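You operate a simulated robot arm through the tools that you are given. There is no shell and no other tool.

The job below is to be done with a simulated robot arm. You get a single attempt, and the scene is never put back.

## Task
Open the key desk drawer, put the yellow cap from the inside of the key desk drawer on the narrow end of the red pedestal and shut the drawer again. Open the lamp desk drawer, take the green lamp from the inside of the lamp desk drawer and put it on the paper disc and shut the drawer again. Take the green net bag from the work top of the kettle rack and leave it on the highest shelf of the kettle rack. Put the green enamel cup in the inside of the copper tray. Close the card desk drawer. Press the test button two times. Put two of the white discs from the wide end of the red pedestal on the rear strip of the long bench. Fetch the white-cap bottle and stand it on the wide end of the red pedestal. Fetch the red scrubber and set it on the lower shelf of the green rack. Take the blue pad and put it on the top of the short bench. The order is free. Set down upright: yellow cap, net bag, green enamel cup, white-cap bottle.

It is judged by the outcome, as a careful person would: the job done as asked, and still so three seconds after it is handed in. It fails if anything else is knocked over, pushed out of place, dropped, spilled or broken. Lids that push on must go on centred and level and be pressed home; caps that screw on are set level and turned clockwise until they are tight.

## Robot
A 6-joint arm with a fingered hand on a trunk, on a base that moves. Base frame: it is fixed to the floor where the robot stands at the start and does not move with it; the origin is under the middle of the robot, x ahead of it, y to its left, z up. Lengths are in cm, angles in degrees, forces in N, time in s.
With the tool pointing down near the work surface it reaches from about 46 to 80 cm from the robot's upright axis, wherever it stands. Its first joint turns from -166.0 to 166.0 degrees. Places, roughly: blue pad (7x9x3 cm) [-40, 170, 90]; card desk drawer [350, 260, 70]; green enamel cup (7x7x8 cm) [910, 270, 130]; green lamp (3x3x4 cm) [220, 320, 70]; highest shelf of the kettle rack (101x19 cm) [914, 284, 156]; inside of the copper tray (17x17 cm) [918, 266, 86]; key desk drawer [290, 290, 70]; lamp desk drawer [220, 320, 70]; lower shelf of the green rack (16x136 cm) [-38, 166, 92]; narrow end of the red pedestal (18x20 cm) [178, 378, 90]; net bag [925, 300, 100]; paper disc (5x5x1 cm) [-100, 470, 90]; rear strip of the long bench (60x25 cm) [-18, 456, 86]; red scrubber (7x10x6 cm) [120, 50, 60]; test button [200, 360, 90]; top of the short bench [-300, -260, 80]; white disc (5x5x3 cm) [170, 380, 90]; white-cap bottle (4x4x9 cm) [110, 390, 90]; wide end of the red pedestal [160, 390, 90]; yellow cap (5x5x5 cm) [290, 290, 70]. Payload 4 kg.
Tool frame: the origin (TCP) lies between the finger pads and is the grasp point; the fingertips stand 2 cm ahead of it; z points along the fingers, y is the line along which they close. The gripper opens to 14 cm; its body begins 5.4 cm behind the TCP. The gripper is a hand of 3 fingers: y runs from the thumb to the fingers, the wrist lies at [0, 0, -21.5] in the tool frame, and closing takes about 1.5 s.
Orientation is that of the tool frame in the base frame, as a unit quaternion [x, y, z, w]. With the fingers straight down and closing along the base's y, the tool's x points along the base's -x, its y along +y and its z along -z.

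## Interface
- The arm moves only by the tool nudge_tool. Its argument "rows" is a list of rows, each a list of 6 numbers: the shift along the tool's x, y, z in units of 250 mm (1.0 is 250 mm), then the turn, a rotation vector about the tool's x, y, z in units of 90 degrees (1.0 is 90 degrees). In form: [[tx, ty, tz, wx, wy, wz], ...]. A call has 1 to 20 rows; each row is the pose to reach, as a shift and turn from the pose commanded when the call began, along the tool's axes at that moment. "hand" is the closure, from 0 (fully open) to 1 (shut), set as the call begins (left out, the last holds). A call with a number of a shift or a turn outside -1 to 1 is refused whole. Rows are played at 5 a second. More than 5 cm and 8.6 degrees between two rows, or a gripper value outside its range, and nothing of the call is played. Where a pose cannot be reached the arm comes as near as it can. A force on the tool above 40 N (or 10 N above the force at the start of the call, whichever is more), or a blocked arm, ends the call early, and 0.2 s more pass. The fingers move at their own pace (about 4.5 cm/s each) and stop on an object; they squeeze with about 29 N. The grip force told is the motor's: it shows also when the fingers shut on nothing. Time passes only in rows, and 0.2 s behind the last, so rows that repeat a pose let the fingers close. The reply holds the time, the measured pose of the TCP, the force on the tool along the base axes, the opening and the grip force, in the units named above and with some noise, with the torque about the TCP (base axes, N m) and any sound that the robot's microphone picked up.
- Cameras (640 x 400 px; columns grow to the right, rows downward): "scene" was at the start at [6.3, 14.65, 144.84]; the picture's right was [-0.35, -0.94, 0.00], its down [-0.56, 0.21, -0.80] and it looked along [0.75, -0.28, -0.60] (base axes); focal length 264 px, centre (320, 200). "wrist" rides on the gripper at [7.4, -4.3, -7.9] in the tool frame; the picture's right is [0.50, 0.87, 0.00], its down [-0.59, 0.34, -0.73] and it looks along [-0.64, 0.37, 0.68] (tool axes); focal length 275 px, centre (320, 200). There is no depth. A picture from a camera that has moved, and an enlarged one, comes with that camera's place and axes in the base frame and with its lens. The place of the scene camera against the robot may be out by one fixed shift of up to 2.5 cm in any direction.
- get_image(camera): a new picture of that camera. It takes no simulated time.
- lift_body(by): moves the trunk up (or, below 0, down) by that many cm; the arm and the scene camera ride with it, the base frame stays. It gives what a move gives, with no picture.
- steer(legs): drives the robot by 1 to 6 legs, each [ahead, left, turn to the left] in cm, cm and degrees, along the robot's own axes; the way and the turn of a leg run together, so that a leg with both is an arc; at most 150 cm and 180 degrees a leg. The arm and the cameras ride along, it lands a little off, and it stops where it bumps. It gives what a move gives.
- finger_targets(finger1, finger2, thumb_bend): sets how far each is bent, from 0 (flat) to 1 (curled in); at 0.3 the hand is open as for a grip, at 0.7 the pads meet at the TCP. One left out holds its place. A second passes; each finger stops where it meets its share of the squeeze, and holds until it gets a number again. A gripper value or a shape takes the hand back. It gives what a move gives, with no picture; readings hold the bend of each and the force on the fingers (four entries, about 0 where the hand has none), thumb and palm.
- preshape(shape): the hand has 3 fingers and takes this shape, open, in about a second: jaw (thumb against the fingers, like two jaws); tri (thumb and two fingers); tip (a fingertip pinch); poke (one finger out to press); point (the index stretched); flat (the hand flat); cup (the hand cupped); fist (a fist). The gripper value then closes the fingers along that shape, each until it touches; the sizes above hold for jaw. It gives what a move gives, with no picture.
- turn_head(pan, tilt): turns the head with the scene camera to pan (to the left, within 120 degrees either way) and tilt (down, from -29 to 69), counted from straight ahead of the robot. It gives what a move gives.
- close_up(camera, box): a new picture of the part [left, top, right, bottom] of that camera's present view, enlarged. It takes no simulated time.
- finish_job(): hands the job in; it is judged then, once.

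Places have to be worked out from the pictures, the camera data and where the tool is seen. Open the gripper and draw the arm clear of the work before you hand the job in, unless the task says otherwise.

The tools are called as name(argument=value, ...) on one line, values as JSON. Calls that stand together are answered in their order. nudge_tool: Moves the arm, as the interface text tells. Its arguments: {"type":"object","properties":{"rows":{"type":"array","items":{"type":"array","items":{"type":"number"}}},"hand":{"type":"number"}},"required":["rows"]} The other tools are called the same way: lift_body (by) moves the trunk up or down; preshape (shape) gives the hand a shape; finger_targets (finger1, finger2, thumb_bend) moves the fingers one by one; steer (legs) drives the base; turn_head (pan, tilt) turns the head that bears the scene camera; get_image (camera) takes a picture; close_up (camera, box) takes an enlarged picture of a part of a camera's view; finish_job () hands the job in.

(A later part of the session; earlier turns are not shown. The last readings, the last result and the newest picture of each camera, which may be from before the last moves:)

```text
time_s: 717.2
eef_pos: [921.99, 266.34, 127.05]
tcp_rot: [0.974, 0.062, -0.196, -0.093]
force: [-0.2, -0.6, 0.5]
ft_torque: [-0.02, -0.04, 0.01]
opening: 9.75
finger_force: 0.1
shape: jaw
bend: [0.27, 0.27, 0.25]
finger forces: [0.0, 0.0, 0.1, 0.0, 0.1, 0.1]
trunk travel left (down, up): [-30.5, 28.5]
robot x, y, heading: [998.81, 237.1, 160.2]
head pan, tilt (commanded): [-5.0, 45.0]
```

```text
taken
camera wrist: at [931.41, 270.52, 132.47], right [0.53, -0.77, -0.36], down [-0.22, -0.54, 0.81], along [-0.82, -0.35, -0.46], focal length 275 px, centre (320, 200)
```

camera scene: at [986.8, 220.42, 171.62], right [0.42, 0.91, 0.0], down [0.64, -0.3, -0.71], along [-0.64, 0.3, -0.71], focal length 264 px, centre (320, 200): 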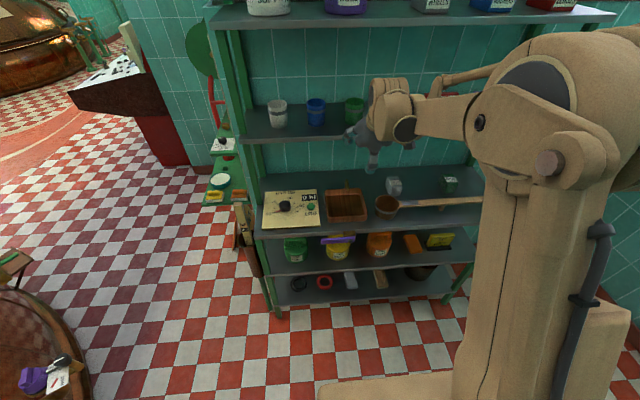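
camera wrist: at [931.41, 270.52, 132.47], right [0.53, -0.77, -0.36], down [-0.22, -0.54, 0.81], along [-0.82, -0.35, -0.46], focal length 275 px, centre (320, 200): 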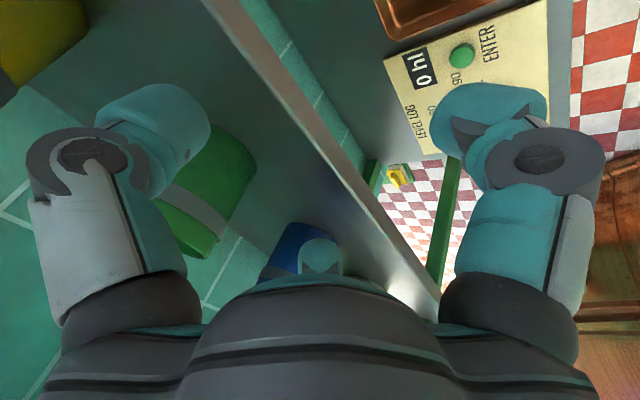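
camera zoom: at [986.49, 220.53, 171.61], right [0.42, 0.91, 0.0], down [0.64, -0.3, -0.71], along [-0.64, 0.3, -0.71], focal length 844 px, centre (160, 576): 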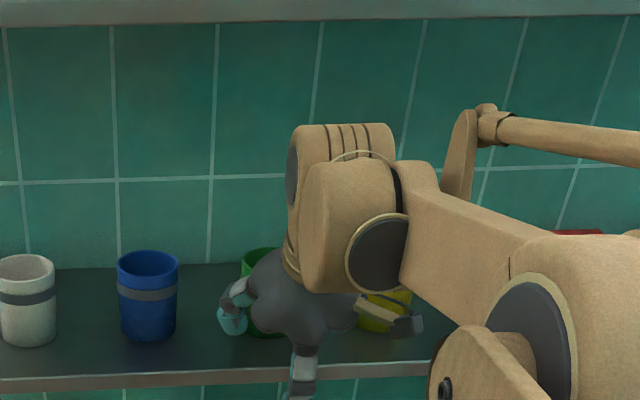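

The fingers are set to pass on either side of the cup. I advance the remaining 11.8 cm slowly.

nudge_tool(rows=[[-0.094, -0.051, 0.05, 0, 0, 0], [-0.189, -0.102, 0.1, 0, 0, 0], [-0.283, -0.152, 0.15, 0, 0, 0], [-0.377, -0.203, 0.2, 0, 0, 0]])

get_image(camera="wrist")

close_up(camera="scene", box=[270, 0, 470, 145])

```text
time_s: 718.2
eef_pos: [914.19, 269.25, 126.59]
tcp_rot: [0.974, 0.062, -0.195, -0.094]
force: [0.5, 0.1, -0.7]
ft_torque: [0.01, 0.0, 0.01]
opening: 9.77
finger_force: 0.0
shape: jaw
bend: [0.27, 0.27, 0.25]
finger forces: [0.0, 0.0, 0.0, 0.0, 0.0, 0.0]
out of reach, approached as far as the arm can: row 3, 4
trunk travel left (down, up): [-30.5, 28.5]
robot x, y, heading: [998.66, 236.66, 159.9]
head pan, tilt (commanded): [-5.0, 45.0]
```

```text
taken
camera wrist: at [923.76, 273.24, 131.91], right [0.53, -0.77, -0.36], down [-0.22, -0.54, 0.81], along [-0.82, -0.35, -0.45], focal length 275 px, centre (320, 200)
```

wrist: 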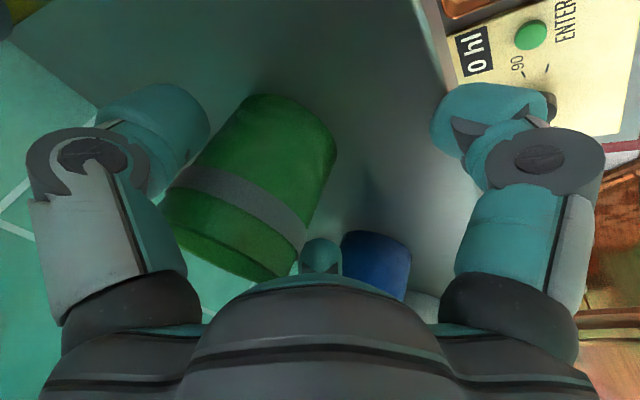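

```text
2.76 times, centred on (370, 72) of scene
camera zoom: at [986.69, 220.46, 171.62], right [0.42, 0.91, 0.0], down [0.64, -0.3, -0.71], along [-0.64, 0.3, -0.71], focal length 727 px, centre (182, 552)
```

zoom: 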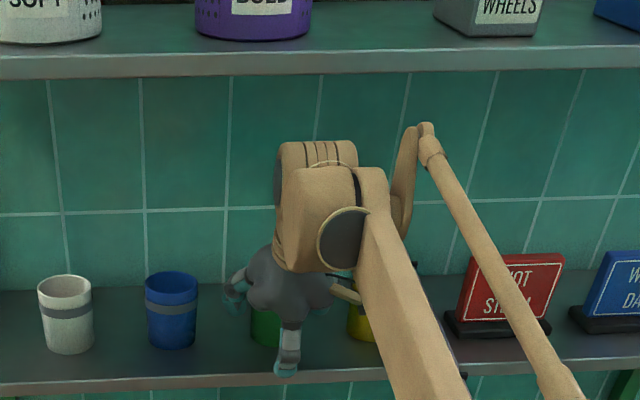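

The arm is at its reach limit 3.5 cm short, so I drive the base forward 3.5 cm.

steer(legs=[[3.5, 0, 0]])

get_image(camera="wrist")

```text
time_s: 719.1
eef_pos: [910.79, 270.38, 126.39]
tcp_rot: [0.974, 0.062, -0.196, -0.094]
force: [0.0, 0.0, 2.7]
ft_torque: [-0.07, -0.16, -0.01]
opening: 9.71
finger_force: 0.0
shape: jaw
bend: [0.26, 0.27, 0.25]
finger forces: [2.5, 0.0, 0.0, 0.0, 0.1, 0.0]
trunk travel left (down, up): [-30.5, 28.5]
robot x, y, heading: [995.19, 237.9, 160.2]
head pan, tilt (commanded): [-5.0, 45.0]
```

```text
taken
camera wrist: at [920.31, 274.46, 131.85], right [0.53, -0.77, -0.36], down [-0.22, -0.54, 0.81], along [-0.82, -0.35, -0.46], focal length 275 px, centre (320, 200)
```

wrist: 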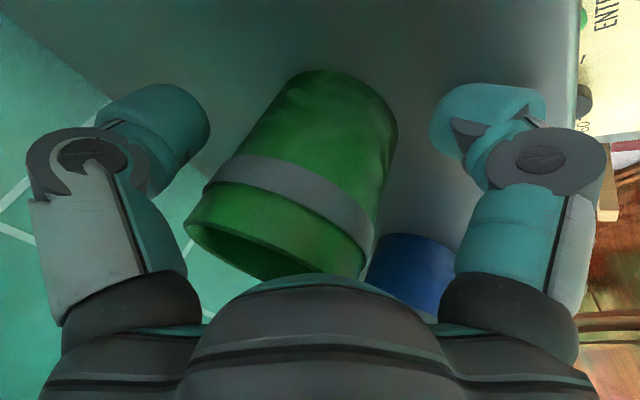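

The near fingertip just touches the shelf; I raise 0.6 cm and close the hand.

nudge_tool(rows=[[-0.0089, -0.0049, -0.0217, 0, 0, 0], [-0.0089, -0.0049, -0.0217, 0, 0, 0]])

nudge_tool(rows=[[0, 0, 0, 0, 0, 0], [0, 0, 0, 0, 0, 0], [0, 0, 0, 0, 0, 0], [0, 0, 0, 0, 0, 0], [0, 0, 0, 0, 0, 0], [0, 0, 0, 0, 0, 0]], hand=1)

get_image(camera="wrist")

```text
time_s: 719.7
eef_pos: [911.01, 270.31, 127.22]
tcp_rot: [0.974, 0.062, -0.196, -0.093]
force: [-0.1, 1.3, 0.2]
ft_torque: [0.02, -0.01, 0.01]
opening: 9.74
finger_force: 0.0
shape: jaw
bend: [0.27, 0.27, 0.25]
finger forces: [0.1, 0.0, 0.0, 0.1, 0.0, 0.1]
trunk travel left (down, up): [-30.5, 28.5]
robot x, y, heading: [995.44, 238.16, 160.1]
head pan, tilt (commanded): [-5.0, 45.0]
```

```text
time_s: 721.1
eef_pos: [911.14, 270.3, 127.03]
tcp_rot: [0.974, 0.062, -0.195, -0.093]
force: [-0.2, -0.3, 0.1]
ft_torque: [-0.01, 0.03, -0.02]
opening: 6.15
finger_force: 28.9
shape: jaw
bend: [0.39, 0.36, 0.35]
finger forces: [21.2, 24.8, 0.0, 0.0, 25.6, 0.1]
trunk travel left (down, up): [-30.5, 28.5]
robot x, y, heading: [995.18, 238.18, 160.2]
head pan, tilt (commanded): [-5.0, 45.0]
```

```text
taken
camera wrist: at [920.46, 274.4, 132.55], right [0.53, -0.76, -0.36], down [-0.22, -0.54, 0.81], along [-0.82, -0.35, -0.45], focal length 275 px, centre (320, 200)
```

wrist: 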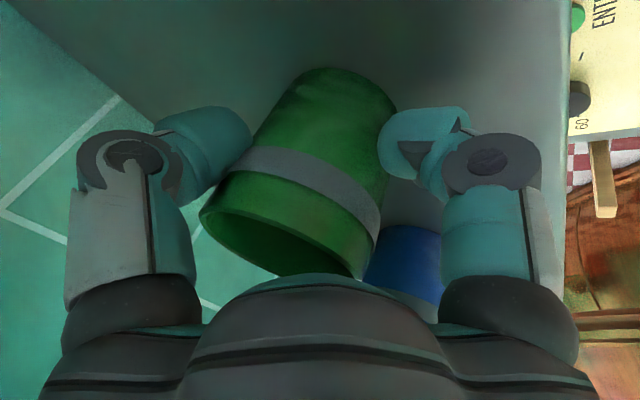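

A clean, even grip. I lift just 0.8 cm (the shelf above is near) and draw out by driving back 24 cm.

nudge_tool(rows=[[-0.006, -0.0033, -0.0145, 0, 0, 0], [-0.0118, -0.0066, -0.029, 0, 0, 0]])

steer(legs=[[-24, 0, 0]])

get_image(camera="wrist")

get_image(camera="scene")

```text
time_s: 721.7
eef_pos: [910.96, 270.32, 127.46]
tcp_rot: [0.974, 0.062, -0.195, -0.093]
force: [0.3, -0.1, -1.7]
ft_torque: [-0.01, -0.03, 0.01]
opening: 6.16
finger_force: 28.8
shape: jaw
bend: [0.39, 0.36, 0.35]
finger forces: [21.2, 24.8, 0.1, 0.0, 25.8, 0.0]
out of reach, approached as far as the arm can: row 2
trunk travel left (down, up): [-30.5, 28.5]
robot x, y, heading: [995.64, 238.4, 160.2]
head pan, tilt (commanded): [-5.0, 45.0]
```

```text
time_s: 723.5
eef_pos: [933.66, 261.85, 127.63]
tcp_rot: [0.974, 0.064, -0.196, -0.093]
force: [0.1, 0.2, -1.1]
ft_torque: [0.04, 0.0, -0.04]
opening: 6.13
finger_force: 28.7
shape: jaw
bend: [0.39, 0.36, 0.35]
finger forces: [21.2, 24.8, 0.0, 0.0, 25.7, 0.0]
trunk travel left (down, up): [-30.5, 28.5]
robot x, y, heading: [1017.94, 229.89, 160.3]
head pan, tilt (commanded): [-5.0, 45.0]
```

```text
taken
camera wrist: at [943.13, 266.01, 133.02], right [0.53, -0.76, -0.36], down [-0.22, -0.54, 0.81], along [-0.82, -0.35, -0.45], focal length 275 px, centre (320, 200)
```

wrist: 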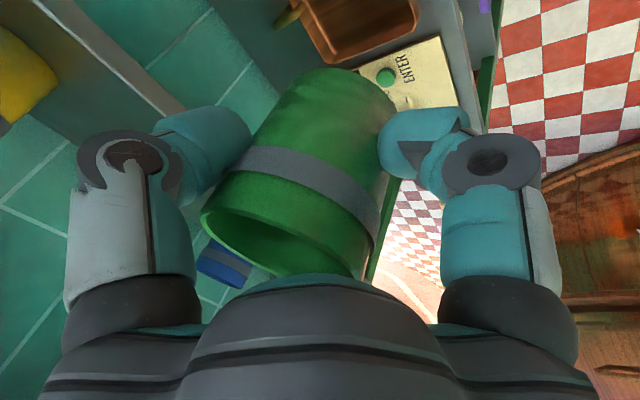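

```text
taken
camera scene: at [1006.14, 213.43, 171.63], right [0.42, 0.91, 0.0], down [0.64, -0.3, -0.71], along [-0.64, 0.3, -0.71], focal length 264 px, centre (320, 200)
```

scene: 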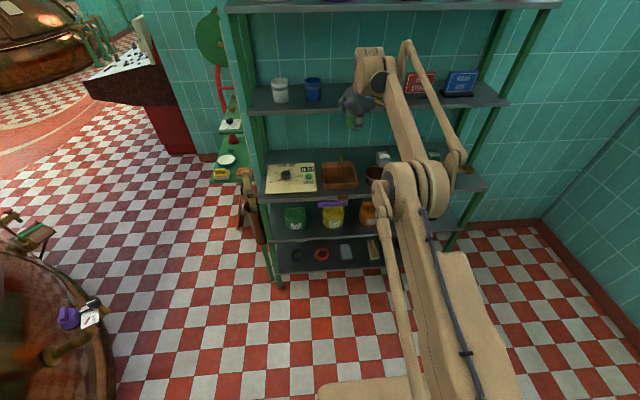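

The cup is out, held upright. I lower the trunk 28 cm to bring it down in front of the copper tray.

lift_body(by=-28)

get_image(camera="wrist")

get_image(camera="scene")

```text
time_s: 726.3
eef_pos: [933.61, 261.94, 99.62]
tcp_rot: [0.974, 0.065, -0.196, -0.092]
force: [0.4, -0.2, -0.6]
ft_torque: [0.0, -0.02, 0.01]
opening: 6.13
finger_force: 29.0
shape: jaw
bend: [0.39, 0.36, 0.35]
finger forces: [21.2, 25.0, 0.0, 0.0, 25.7, 0.0]
trunk travel left (down, up): [-2.5, 56.5]
robot x, y, heading: [1017.68, 229.93, 160.0]
head pan, tilt (commanded): [-5.0, 45.0]
```

```text
taken
camera wrist: at [943.03, 266.05, 104.94], right [0.53, -0.76, -0.36], down [-0.22, -0.54, 0.81], along [-0.82, -0.35, -0.45], focal length 275 px, centre (320, 200)
```

wrist: 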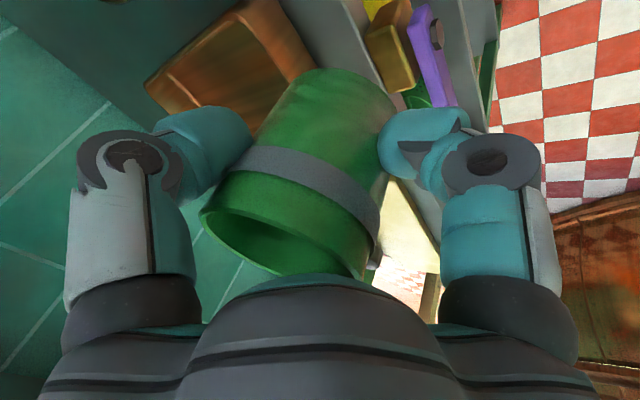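

```text
taken
camera scene: at [1006.0, 213.48, 143.63], right [0.42, 0.91, 0.0], down [0.64, -0.3, -0.71], along [-0.64, 0.3, -0.71], focal length 264 px, centre (320, 200)
```

scene: 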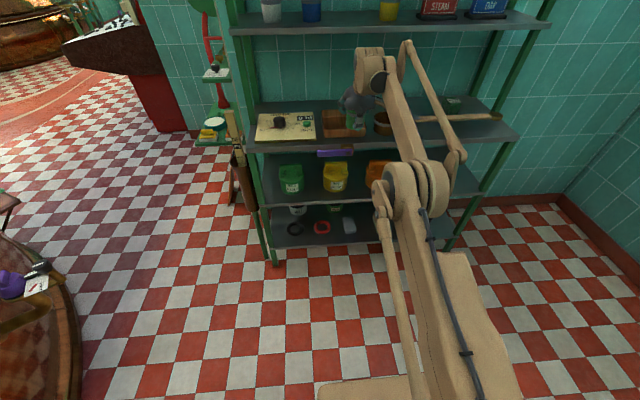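

The tray's centre is at about u 763.5, v 576.5; the ladle's bowl is 16 cm to the right. I drive 14.6 forward and 3 left so the cup is over the tray.

steer(legs=[[14.6, 3, 0]])

get_image(camera="wrist")

close_up(camera="scene", box=[220, 40, 460, 190])

```text
time_s: 727.7
eef_pos: [918.76, 264.07, 99.45]
tcp_rot: [0.974, 0.065, -0.196, -0.093]
force: [-0.3, 1.0, -0.7]
ft_torque: [0.01, -0.06, 0.01]
opening: 6.16
finger_force: 29.0
shape: jaw
bend: [0.39, 0.36, 0.35]
finger forces: [21.2, 24.9, 0.0, 0.0, 25.8, 0.0]
trunk travel left (down, up): [-2.5, 56.5]
robot x, y, heading: [1003.09, 231.94, 160.3]
head pan, tilt (commanded): [-5.0, 45.0]
```

```text
taken
camera wrist: at [928.13, 268.19, 104.88], right [0.53, -0.76, -0.36], down [-0.22, -0.54, 0.81], along [-0.82, -0.35, -0.45], focal length 275 px, centre (320, 200)
```

wrist: 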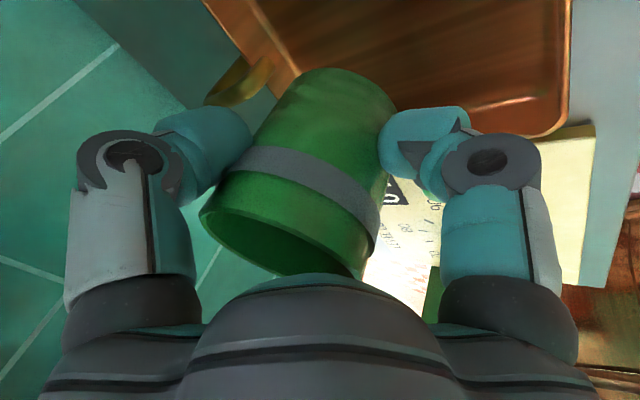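

```text
2.67 times, centred on (340, 115) of scene
camera zoom: at [991.09, 215.63, 143.61], right [0.42, 0.91, 0.0], down [0.64, -0.3, -0.71], along [-0.64, 0.3, -0.71], focal length 703 px, centre (267, 427)
```

zoom: 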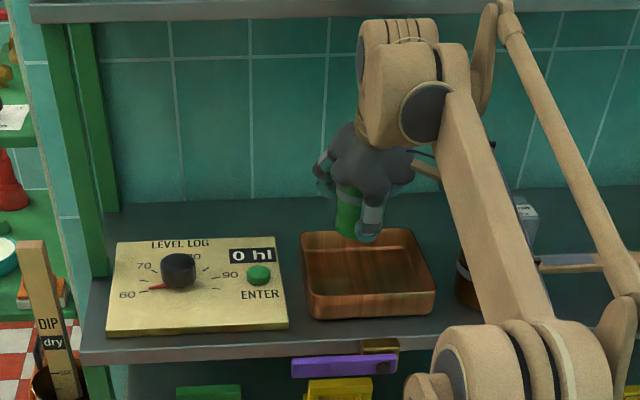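

The cup's axis is over the tray's middle. I lower 7 cm vertically, then in fine steps.

nudge_tool(rows=[[0.0345, 0.0192, 0.0845, 0, 0, 0], [0.069, 0.0384, 0.169, 0, 0, 0], [0.1036, 0.0576, 0.2535, 0, 0, 0]])

get_image(camera="wrist")

close_up(camera="scene", box=[220, 40, 460, 190])

```text
time_s: 728.5
eef_pos: [918.73, 264.09, 92.47]
tcp_rot: [0.974, 0.064, -0.195, -0.093]
force: [-0.1, -0.2, -0.1]
ft_torque: [0.01, -0.05, 0.02]
opening: 6.15
finger_force: 29.6
shape: jaw
bend: [0.39, 0.36, 0.35]
finger forces: [21.3, 24.9, 0.0, 0.0, 25.7, 0.1]
trunk travel left (down, up): [-2.5, 56.5]
robot x, y, heading: [1002.67, 232.11, 160.2]
head pan, tilt (commanded): [-5.0, 45.0]
```

```text
taken
camera wrist: at [928.16, 268.19, 97.91], right [0.53, -0.76, -0.36], down [-0.22, -0.54, 0.81], along [-0.82, -0.35, -0.45], focal length 275 px, centre (320, 200)
```

wrist: 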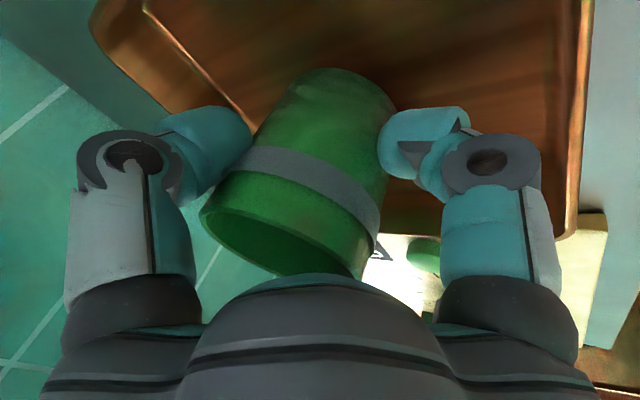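

```text
2.67 times, centred on (340, 115) of scene
camera zoom: at [991.13, 215.62, 143.62], right [0.42, 0.91, 0.0], down [0.64, -0.3, -0.71], along [-0.64, 0.3, -0.71], focal length 703 px, centre (267, 427)
```

zoom: 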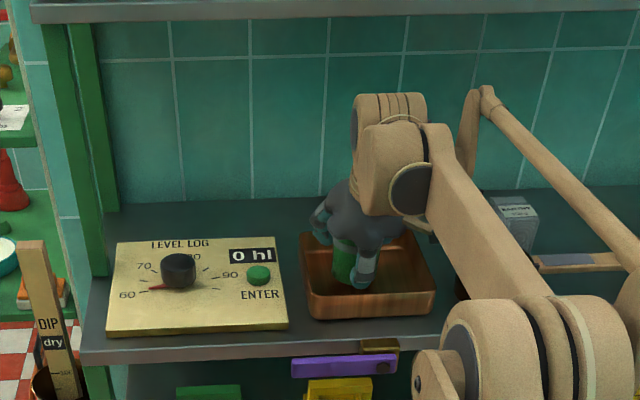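

The cup is inside the tray's walls. I lower in fine steps until contact.

nudge_tool(rows=[[0.0044, 0.0025, 0.0109, 0, 0, 0], [0.0044, 0.0025, 0.0109, 0, 0, 0]])

nudge_tool(rows=[[0.0044, 0.0025, 0.0109, 0, 0, 0], [0.0044, 0.0025, 0.0109, 0, 0, 0]])

```text
time_s: 729.1
eef_pos: [918.72, 264.1, 92.28]
tcp_rot: [0.974, 0.064, -0.196, -0.092]
force: [-0.1, 0.9, -1.1]
ft_torque: [0.0, -0.01, 0.01]
opening: 6.14
finger_force: 29.2
shape: jaw
bend: [0.39, 0.36, 0.35]
finger forces: [21.1, 24.9, 0.0, 0.0, 25.6, 0.0]
trunk travel left (down, up): [-2.5, 56.5]
robot x, y, heading: [1003.41, 231.83, 160.3]
head pan, tilt (commanded): [-5.0, 45.0]
```

```text
time_s: 729.7
eef_pos: [918.74, 263.99, 91.92]
tcp_rot: [0.974, 0.065, -0.196, -0.092]
force: [0.3, 0.7, -1.0]
ft_torque: [-0.01, 0.03, 0.04]
opening: 6.19
finger_force: 29.3
shape: jaw
bend: [0.39, 0.36, 0.35]
finger forces: [21.1, 24.9, 0.0, 0.0, 25.7, 0.1]
trunk travel left (down, up): [-2.5, 56.5]
robot x, y, heading: [1003.09, 231.67, 159.9]
head pan, tilt (commanded): [-5.0, 45.0]
```

nudge_tool(rows=[[0.0044, 0.0025, 0.0109, 0, 0, 0], [0.0044, 0.0025, 0.0109, 0, 0, 0]])

```text
time_s: 730.3
eef_pos: [918.83, 264.05, 91.7]
tcp_rot: [0.974, 0.064, -0.197, -0.093]
force: [-2.5, 0.9, 11.3]
ft_torque: [0.03, -0.11, 0.01]
opening: 6.16
finger_force: 29.3
shape: jaw
bend: [0.39, 0.36, 0.35]
finger forces: [23.8, 24.8, 0.1, 0.0, 25.0, 0.1]
trunk travel left (down, up): [-2.5, 56.5]
robot x, y, heading: [1002.79, 232.24, 160.1]
head pan, tilt (commanded): [-5.0, 45.0]
```

Contact at z≈91.7. I open the hand and raise it vertically off the cup.

nudge_tool(rows=[[0, 0, 0, 0, 0, 0], [0, 0, 0, 0, 0, 0], [0, 0, 0, 0, 0, 0], [0, 0, 0, 0, 0, 0]], hand=0.3)

get_image(camera="wrist")

nudge_tool(rows=[[-0.03, -0.016, -0.072, 0, 0, 0], [-0.074, -0.041, -0.181, 0, 0, 0], [-0.118, -0.066, -0.29, 0, 0, 0], [-0.178, -0.099, -0.434, 0, 0, 0]])

get_image(camera="wrist")

close_up(camera="scene", box=[220, 40, 460, 190])

```text
time_s: 731.3
eef_pos: [918.72, 264.06, 91.6]
tcp_rot: [0.974, 0.064, -0.196, -0.092]
force: [-1.6, 0.1, -0.1]
ft_torque: [0.01, -0.01, 0.02]
opening: 9.69
finger_force: 0.0
shape: jaw
bend: [0.27, 0.27, 0.25]
finger forces: [1.0, 0.0, 0.1, 0.1, 0.1, 0.1]
trunk travel left (down, up): [-2.5, 56.5]
robot x, y, heading: [1003.36, 231.9, 160.5]
head pan, tilt (commanded): [-5.0, 45.0]
```

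```text
taken
camera wrist: at [928.18, 268.18, 97.02], right [0.53, -0.76, -0.36], down [-0.22, -0.54, 0.81], along [-0.82, -0.35, -0.45], focal length 275 px, centre (320, 200)
```

wrist: 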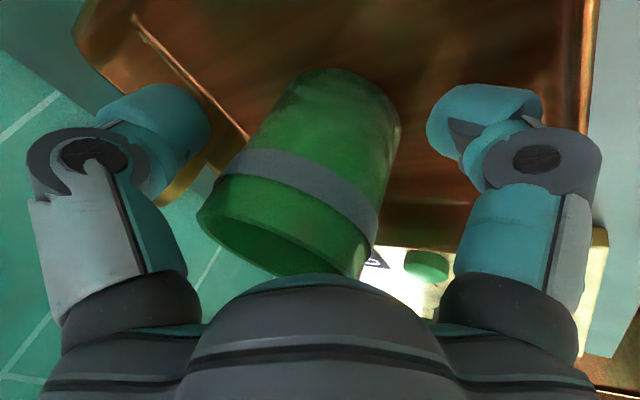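

```text
time_s: 732.3
eef_pos: [919.24, 263.88, 101.49]
tcp_rot: [0.974, 0.064, -0.197, -0.092]
force: [0.3, 1.2, -0.6]
ft_torque: [0.0, 0.0, -0.02]
opening: 9.75
finger_force: 0.0
shape: jaw
bend: [0.27, 0.27, 0.25]
finger forces: [0.0, 0.0, 0.0, 0.1, 0.0, 0.1]
out of reach, approached as far as the arm can: row 4
trunk travel left (down, up): [-2.5, 56.5]
robot x, y, heading: [1002.85, 232.41, 160.2]
head pan, tilt (commanded): [-5.0, 45.0]
```

```text
taken
camera wrist: at [928.62, 267.92, 106.85], right [0.53, -0.76, -0.36], down [-0.22, -0.54, 0.81], along [-0.82, -0.35, -0.45], focal length 275 px, centre (320, 200)
```

wrist: 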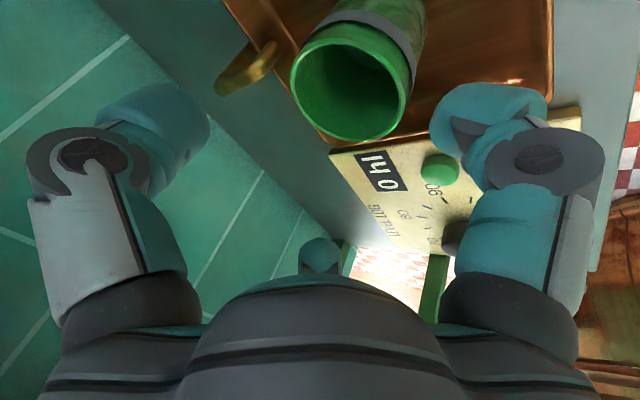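

```text
2.67 times, centred on (340, 115) of scene
camera zoom: at [991.09, 215.63, 143.61], right [0.42, 0.91, 0.0], down [0.64, -0.3, -0.71], along [-0.64, 0.3, -0.71], focal length 703 px, centre (267, 427)
```

zoom: 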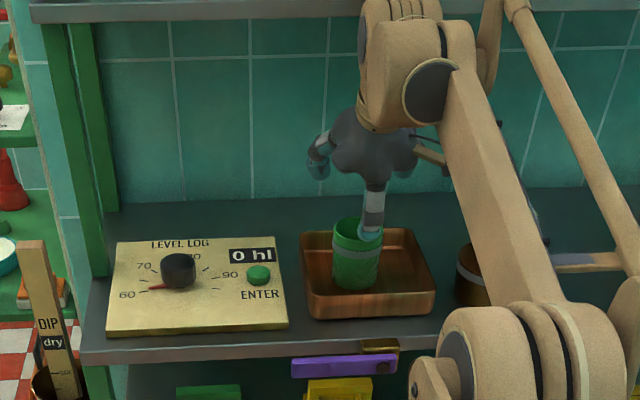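

The green cup stands upright in the copper tray. I drive back and 45 cm right to face the green net bag.

steer(legs=[[-24, 0, 0], [0, -45, 0]])

get_image(camera="wrist")

turn_head(pan=15, tilt=35)

get_image(camera="scene")

```text
time_s: 736.4
eef_pos: [957.55, 298.39, 101.44]
tcp_rot: [0.974, 0.062, -0.196, -0.094]
force: [0.3, -0.8, -0.6]
ft_torque: [0.0, -0.01, -0.03]
opening: 9.72
finger_force: 0.1
shape: jaw
bend: [0.27, 0.27, 0.25]
finger forces: [0.0, 0.0, 0.0, 0.0, 0.0, 0.0]
trunk travel left (down, up): [-2.5, 56.5]
robot x, y, heading: [1041.27, 266.49, 160.2]
head pan, tilt (commanded): [-5.0, 45.0]
```

```text
taken
camera wrist: at [967.11, 302.52, 106.86], right [0.53, -0.77, -0.36], down [-0.22, -0.54, 0.81], along [-0.82, -0.35, -0.45], focal length 275 px, centre (320, 200)
```

wrist: 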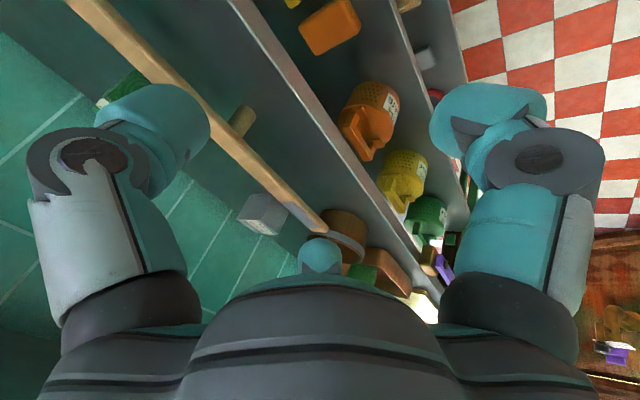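

```text
time_s: 737.2
eef_pos: [957.64, 298.45, 101.46]
tcp_rot: [0.974, 0.062, -0.196, -0.094]
force: [0.4, -0.4, -0.7]
ft_torque: [0.0, -0.02, 0.02]
opening: 9.77
finger_force: 0.0
shape: jaw
bend: [0.27, 0.27, 0.25]
finger forces: [0.0, 0.0, 0.0, 0.0, 0.0, 0.0]
trunk travel left (down, up): [-2.5, 56.5]
robot x, y, heading: [1041.34, 266.27, 160.1]
head pan, tilt (commanded): [15.0, 35.0]
```

```text
taken
camera scene: at [1028.07, 247.39, 145.1], right [0.09, 1.0, 0.0], down [0.57, -0.05, -0.82], along [-0.82, 0.07, -0.57], focal length 264 px, centre (320, 200)
```

scene: 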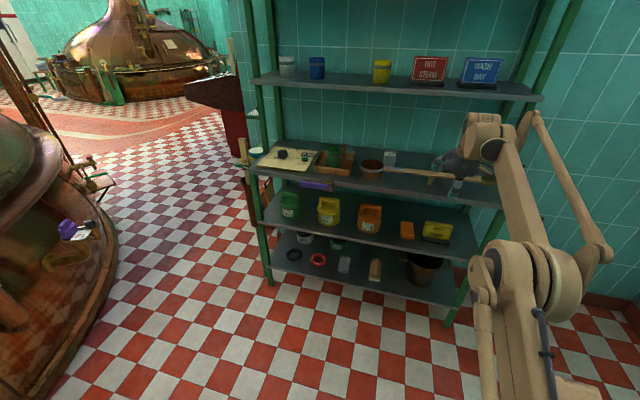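

The hand hides the MINT bag. I move right another 24 cm so the wrist camera, which looks leftward, can see it.

steer(legs=[[0, -24, 0]])

get_image(camera="wrist")

turn_head(pan=25, tilt=30)

close_up(camera="scene", box=[260, 100, 500, 250])

```text
time_s: 739.0
eef_pos: [965.89, 321.04, 101.52]
tcp_rot: [0.974, 0.062, -0.196, -0.093]
force: [-0.1, -0.5, 0.0]
ft_torque: [0.0, 0.01, -0.03]
opening: 9.75
finger_force: 0.1
shape: jaw
bend: [0.27, 0.27, 0.25]
finger forces: [0.0, 0.0, 0.0, 0.0, 0.0, 0.0]
trunk travel left (down, up): [-2.5, 56.5]
robot x, y, heading: [1049.65, 289.18, 159.8]
head pan, tilt (commanded): [15.0, 35.0]
```

```text
taken
camera wrist: at [975.33, 325.15, 106.86], right [0.53, -0.77, -0.36], down [-0.22, -0.54, 0.81], along [-0.82, -0.35, -0.45], focal length 275 px, centre (320, 200)
```

wrist: 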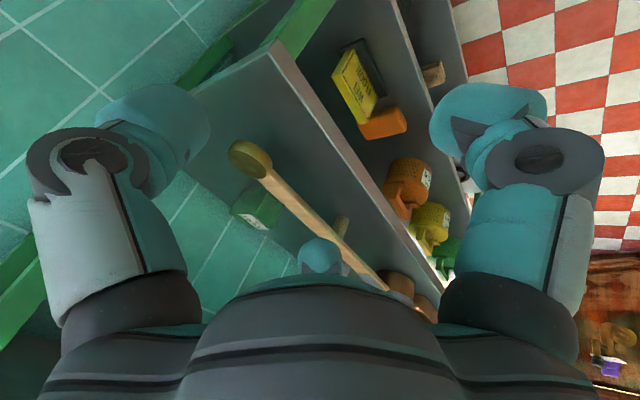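

```text
time_s: 739.7
eef_pos: [965.88, 321.18, 101.45]
tcp_rot: [0.974, 0.062, -0.195, -0.092]
force: [-0.1, 0.5, -0.6]
ft_torque: [0.0, -0.01, -0.02]
opening: 9.75
finger_force: 0.0
shape: jaw
bend: [0.27, 0.27, 0.25]
finger forces: [0.0, 0.1, 0.0, 0.1, 0.1, 0.1]
trunk travel left (down, up): [-2.5, 56.5]
robot x, y, heading: [1049.49, 288.56, 160.0]
head pan, tilt (commanded): [25.0, 30.0]
```

```text
2.67 times, centred on (380, 175) of scene
camera zoom: at [1036.0, 268.39, 145.88], right [-0.09, 1.0, 0.0], down [0.5, 0.04, -0.87], along [-0.86, -0.08, -0.5], focal length 703 px, centre (160, 267)
```

zoom: 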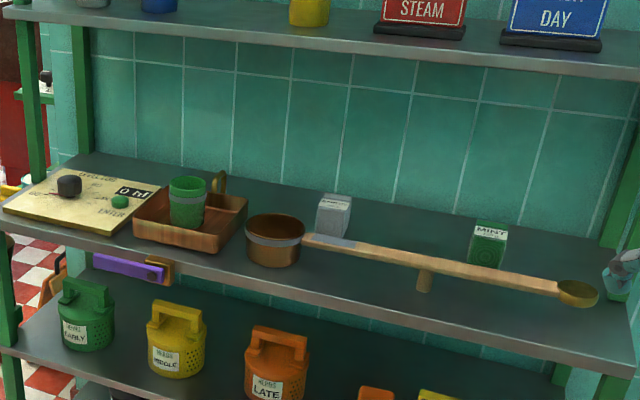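

I see the MINT bag behind the ladle's handle (handle top z≈90 at u≈762; bag near u 752, v 624.6). I zoom both views to fix its place and shape.

close_up(camera="wrist", box=[200, 140, 360, 260])

close_up(camera="scene", box=[410, 165, 490, 215])

```text
3.33 times, centred on (280, 200) of wrist
camera zoom: at [975.32, 325.13, 106.86], right [0.53, -0.77, -0.36], down [-0.22, -0.54, 0.81], along [-0.82, -0.35, -0.45], focal length 918 px, centre (453, 200)
```

zoom: 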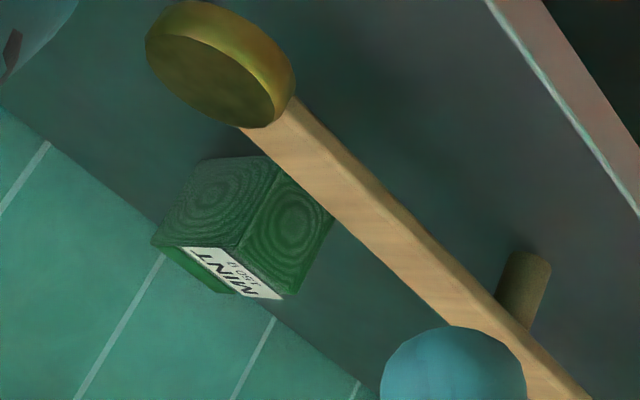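

```text
8.00 times, centred on (450, 190) of scene
camera zoom: at [1036.0, 268.39, 145.88], right [-0.09, 1.0, 0.0], down [0.5, 0.04, -0.87], along [-0.86, -0.08, -0.5], focal length 2109 px, centre (-720, 280)
```

zoom: 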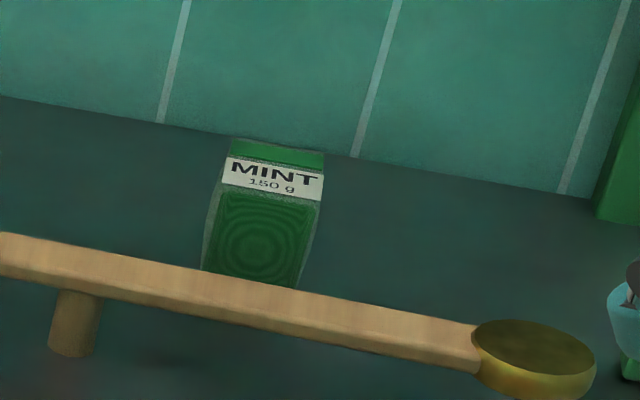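

MINT is the green net bag: front face at u≈752, centre ≈(u 749.8, v 624.9), z 84.5–93.5. I retract the arm 25 cm with a tilt of 35°, then drive in front of it.

nudge_tool(rows=[[0.124, 0.067, -0.037, 0.0076, -0.014, 0], [0.247, 0.133, -0.075, 0.0151, -0.0279, 0], [0.371, 0.2, -0.112, 0.0227, -0.0419, 0], [0.494, 0.266, -0.149, 0.0302, -0.0558, 0], [0.618, 0.333, -0.186, 0.0378, -0.0698, 0], [0.741, 0.399, -0.224, 0.0453, -0.0837, 0], [0.865, 0.466, -0.261, 0.0529, -0.0977, 0]], hand=0.35)

steer(legs=[[36, 20.8, 0]])

get_image(camera="wrist")

turn_head(pan=20, tilt=40)

get_image(camera="scene")

```text
time_s: 741.3
eef_pos: [989.4, 312.11, 96.87]
tcp_rot: [0.951, 0.06, -0.273, -0.129]
force: [0.1, -0.4, -0.4]
ft_torque: [-0.04, 0.01, 0.04]
opening: 9.16
finger_force: 0.0
shape: jaw
bend: [0.28, 0.28, 0.27]
finger forces: [0.0, 0.0, 0.0, 0.0, 0.1, 0.0]
trunk travel left (down, up): [-2.5, 56.5]
robot x, y, heading: [1049.54, 289.01, 160.0]
head pan, tilt (commanded): [25.0, 30.0]
```

```text
time_s: 743.9
eef_pos: [948.04, 304.84, 96.81]
tcp_rot: [0.951, 0.062, -0.273, -0.129]
force: [-0.4, 0.3, -0.7]
ft_torque: [0.01, -0.01, 0.03]
opening: 9.15
finger_force: 0.0
shape: jaw
bend: [0.28, 0.28, 0.27]
finger forces: [0.0, 0.1, 0.0, 0.0, 0.0, 0.0]
trunk travel left (down, up): [-2.5, 56.5]
robot x, y, heading: [1008.55, 281.46, 159.9]
head pan, tilt (commanded): [25.0, 30.0]
```

```text
taken
camera wrist: at [958.4, 308.71, 100.9], right [0.46, -0.74, -0.49], down [-0.09, -0.59, 0.8], along [-0.88, -0.33, -0.34], focal length 275 px, centre (320, 200)
```

wrist: 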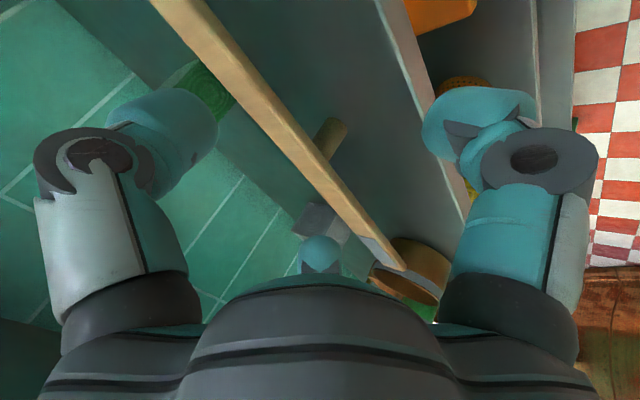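

```text
time_s: 744.6
eef_pos: [948.24, 304.96, 96.99]
tcp_rot: [0.951, 0.062, -0.273, -0.129]
force: [0.0, 0.3, 0.0]
ft_torque: [0.02, -0.01, 0.02]
opening: 9.14
finger_force: 0.2
shape: jaw
bend: [0.28, 0.28, 0.27]
finger forces: [0.0, 0.0, 0.0, 0.0, 0.0, 0.0]
trunk travel left (down, up): [-2.5, 56.5]
robot x, y, heading: [1008.78, 281.42, 160.2]
head pan, tilt (commanded): [20.0, 40.0]
```

```text
taken
camera scene: at [995.53, 262.0, 144.35], right [0.0, 1.0, 0.0], down [0.64, 0.0, -0.77], along [-0.77, 0.0, -0.64], focal length 264 px, centre (320, 200)
```

scene: 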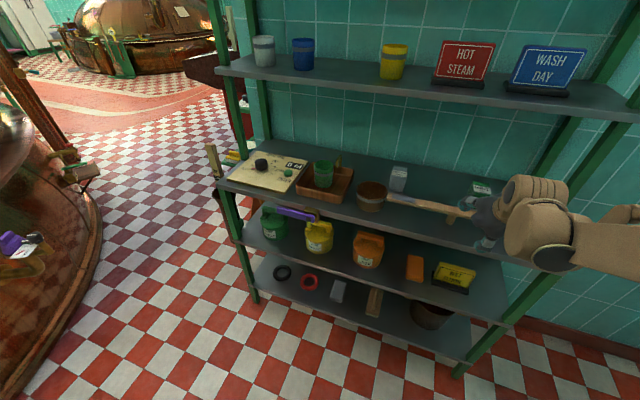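

I'm in front of the bag (v≈624). I advance over the ladle's handle at z≈97 to u≈757.

nudge_tool(rows=[[-0.107, -0.065, 0.091, 0, 0, 0], [-0.214, -0.129, 0.182, 0, 0, 0], [-0.32, -0.194, 0.272, 0, 0, 0], [-0.427, -0.258, 0.363, 0, 0, 0], [-0.534, -0.323, 0.453, 0, 0, 0]])

get_image(camera="wrist")

close_up(camera="scene", box=[360, 120, 560, 260])

```text
time_s: 745.8
eef_pos: [930.43, 312.43, 96.45]
tcp_rot: [0.951, 0.062, -0.273, -0.129]
force: [0.6, -0.1, -0.1]
ft_torque: [0.04, -0.03, 0.01]
opening: 9.17
finger_force: 0.0
shape: jaw
bend: [0.28, 0.28, 0.27]
finger forces: [0.0, 0.0, 0.0, 0.1, 0.1, 0.0]
trunk travel left (down, up): [-2.5, 56.5]
robot x, y, heading: [1008.38, 282.19, 159.9]
head pan, tilt (commanded): [20.0, 40.0]
```

```text
taken
camera wrist: at [940.63, 316.38, 100.49], right [0.46, -0.74, -0.49], down [-0.09, -0.59, 0.8], along [-0.88, -0.33, -0.34], focal length 275 px, centre (320, 200)
```

wrist: 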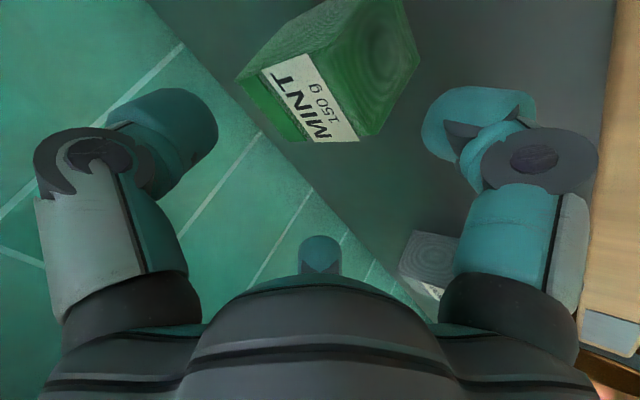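

```text
2.86 times, centred on (460, 190) of scene
camera zoom: at [995.47, 262.02, 144.34], right [0.0, 1.0, 0.0], down [0.64, 0.0, -0.77], along [-0.77, 0.0, -0.64], focal length 753 px, centre (-80, 229)
```

zoom: 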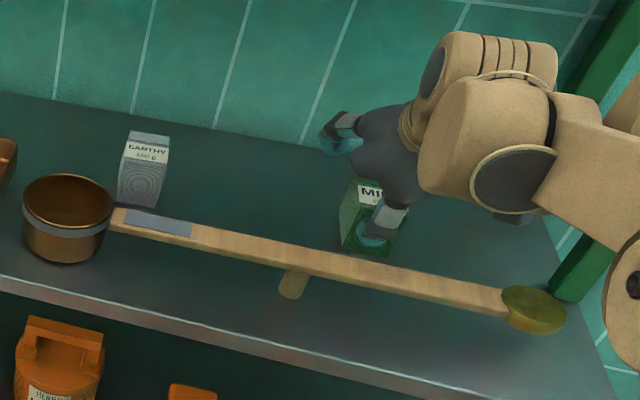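

The bag is right ahead and below, and the near finger has passed the handle. I go forward-down around the bag in a gentle curve.

nudge_tool(rows=[[-0.091, -0.049, 0.097, 0, 0, 0], [-0.108, -0.057, 0.208, 0, 0, 0], [-0.123, -0.064, 0.317, 0, 0, 0], [-0.092, -0.048, 0.366, 0, 0, 0]])

get_image(camera="wrist")

close_up(camera="scene", box=[360, 120, 560, 260])

```text
time_s: 746.8
eef_pos: [923.84, 315.23, 90.76]
tcp_rot: [0.951, 0.06, -0.274, -0.13]
force: [4.0, 3.4, 19.8]
ft_torque: [1.4, 0.22, -0.23]
opening: 9.82
finger_force: 0.1
shape: jaw
bend: [0.31, 0.34, 0.15]
finger forces: [0.0, 0.0, 0.0, 0.1, 18.9, 0.0]
trunk travel left (down, up): [-2.5, 56.5]
robot x, y, heading: [1009.01, 282.04, 160.0]
head pan, tilt (commanded): [20.0, 40.0]
```

```text
taken
camera wrist: at [934.08, 319.07, 94.82], right [0.46, -0.74, -0.5], down [-0.09, -0.59, 0.8], along [-0.88, -0.33, -0.34], focal length 275 px, centre (320, 200)
```

wrist: 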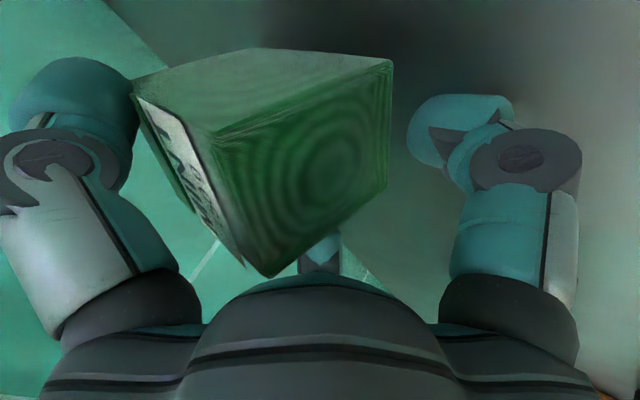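

```text
2.86 times, centred on (460, 190) of scene
camera zoom: at [995.85, 261.9, 144.39], right [0.0, 1.0, 0.0], down [0.64, 0.0, -0.77], along [-0.77, 0.0, -0.64], focal length 753 px, centre (-80, 229)
```

zoom: 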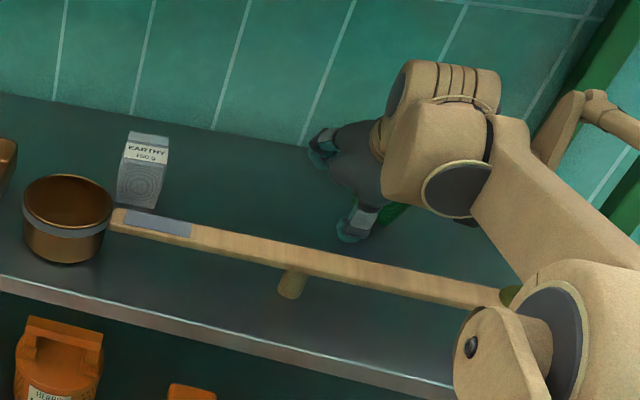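

The thumb is pressing on the bag's top edge (19 N): it stands further toward the thumb's side than I judged. I reverse the path at once.

nudge_tool(rows=[[-0.031, -0.016, -0.049, 0, 0, 0], [-0.016, -0.009, -0.158, 0, 0, 0], [0.001, -0.001, -0.269, 0, 0, 0], [0.092, 0.048, -0.366, 0, 0, 0]])

get_image(camera="wrist")

close_up(camera="scene", box=[360, 120, 560, 260])

```text
time_s: 747.8
eef_pos: [930.41, 312.46, 96.53]
tcp_rot: [0.951, 0.061, -0.273, -0.129]
force: [0.0, -1.1, 0.1]
ft_torque: [-0.03, -0.04, -0.06]
opening: 7.0
finger_force: 8.3
shape: jaw
bend: [0.36, 0.75, 0.26]
finger forces: [0.0, 0.1, 0.0, 0.1, 0.0, 0.1]
trunk travel left (down, up): [-2.5, 56.5]
robot x, y, heading: [1008.83, 281.65, 160.3]
head pan, tilt (commanded): [20.0, 40.0]
```

```text
taken
camera wrist: at [940.76, 316.26, 100.59], right [0.46, -0.74, -0.49], down [-0.09, -0.59, 0.8], along [-0.88, -0.33, -0.34], focal length 275 px, centre (320, 200)
```

wrist: 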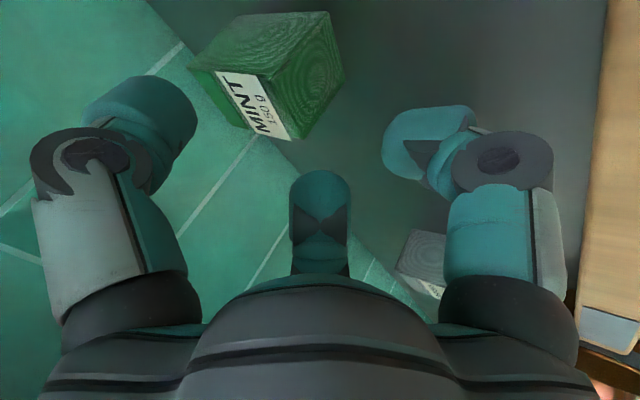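

```text
2.86 times, centred on (460, 190) of scene
camera zoom: at [995.55, 261.99, 144.35], right [0.0, 1.0, 0.0], down [0.64, 0.0, -0.77], along [-0.77, 0.0, -0.64], focal length 753 px, centre (-80, 229)
```

zoom: 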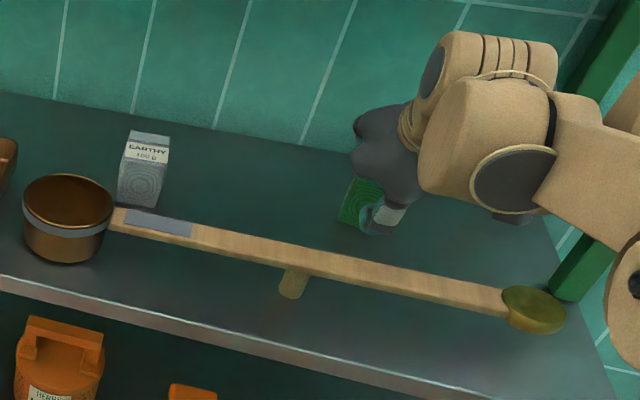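

The bag has shifted a bit further back. I withdraw the hand fully, reset the fingers and inspect the bag.

nudge_tool(rows=[[0.107, 0.065, -0.091, 0, 0, 0], [0.214, 0.129, -0.182, 0, 0, 0], [0.32, 0.194, -0.272, 0, 0, 0], [0.427, 0.258, -0.363, 0, 0, 0], [0.534, 0.323, -0.453, 0, 0, 0]])

preshape(shape="jaw")

steer(legs=[[-5, -28, 0]])

turn_head(pan=35, tilt=40)

get_image(camera="scene")

get_image(camera="wrist")

```text
time_s: 749.0
eef_pos: [948.23, 304.86, 96.87]
tcp_rot: [0.951, 0.061, -0.273, -0.129]
force: [0.7, -0.6, -0.2]
ft_torque: [0.02, 0.0, -0.02]
opening: 2.83
finger_force: 28.9
shape: jaw
bend: [1.0, 0.79, 0.41]
finger forces: [0.0, 0.0, 0.1, 0.1, 0.1, 0.0]
trunk travel left (down, up): [-2.5, 56.5]
robot x, y, heading: [1008.62, 281.82, 160.3]
head pan, tilt (commanded): [20.0, 40.0]
```

```text
time_s: 749.9
eef_pos: [948.03, 304.86, 96.84]
tcp_rot: [0.952, 0.062, -0.272, -0.128]
force: [-0.4, 0.5, -1.0]
ft_torque: [0.0, 0.0, 0.01]
opening: 13.99
finger_force: 0.0
shape: jaw
bend: [0.3, 0.3, 0.3]
finger forces: [0.1, 0.1, 0.0, 0.0, 0.0, 0.0]
trunk travel left (down, up): [-2.5, 56.5]
robot x, y, heading: [1008.56, 282.07, 159.9]
head pan, tilt (commanded): [20.0, 40.0]
```

```text
time_s: 751.9
eef_pos: [962.4, 329.79, 96.84]
tcp_rot: [0.952, 0.061, -0.273, -0.128]
force: [-1.4, 0.0, 0.3]
ft_torque: [0.04, -0.01, -0.02]
opening: 14.01
finger_force: 0.0
shape: jaw
bend: [0.3, 0.3, 0.3]
finger forces: [0.1, 0.0, 0.1, 0.0, 0.0, 0.0]
trunk travel left (down, up): [-2.5, 56.5]
robot x, y, heading: [1022.76, 306.42, 160.0]
head pan, tilt (commanded): [20.0, 40.0]
```

```text
time_s: 752.6
eef_pos: [962.5, 329.62, 96.9]
tcp_rot: [0.951, 0.06, -0.273, -0.13]
force: [0.3, -0.5, 0.4]
ft_torque: [0.0, 0.0, 0.01]
opening: 13.98
finger_force: 0.1
shape: jaw
bend: [0.3, 0.3, 0.3]
finger forces: [0.0, 0.1, 0.0, 0.1, 0.0, 0.0]
trunk travel left (down, up): [-2.5, 56.5]
robot x, y, heading: [1022.82, 306.33, 160.0]
head pan, tilt (commanded): [35.0, 40.0]
```

```text
taken
camera scene: at [1010.06, 284.54, 144.35], right [-0.26, 0.97, 0.0], down [0.62, 0.17, -0.77], along [-0.74, -0.2, -0.64], focal length 264 px, centre (320, 200)
```

scene: 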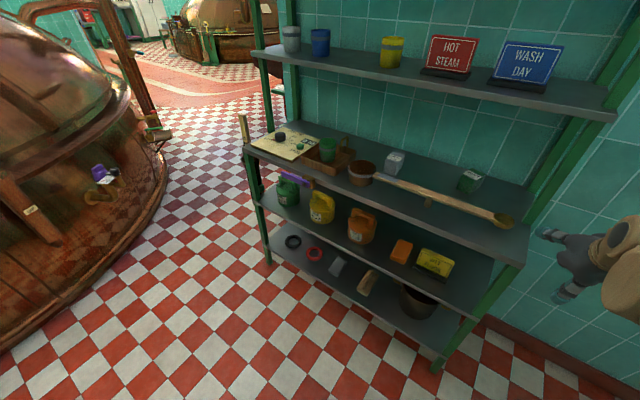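

```text
taken
camera wrist: at [972.7, 333.48, 100.89], right [0.46, -0.74, -0.49], down [-0.09, -0.59, 0.8], along [-0.88, -0.33, -0.34], focal length 275 px, centre (320, 200)
```

wrist: 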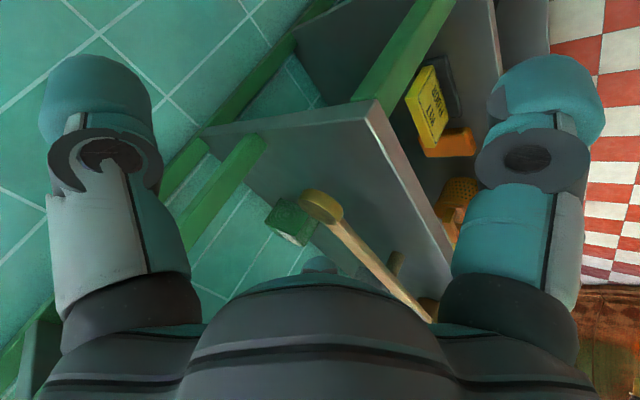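

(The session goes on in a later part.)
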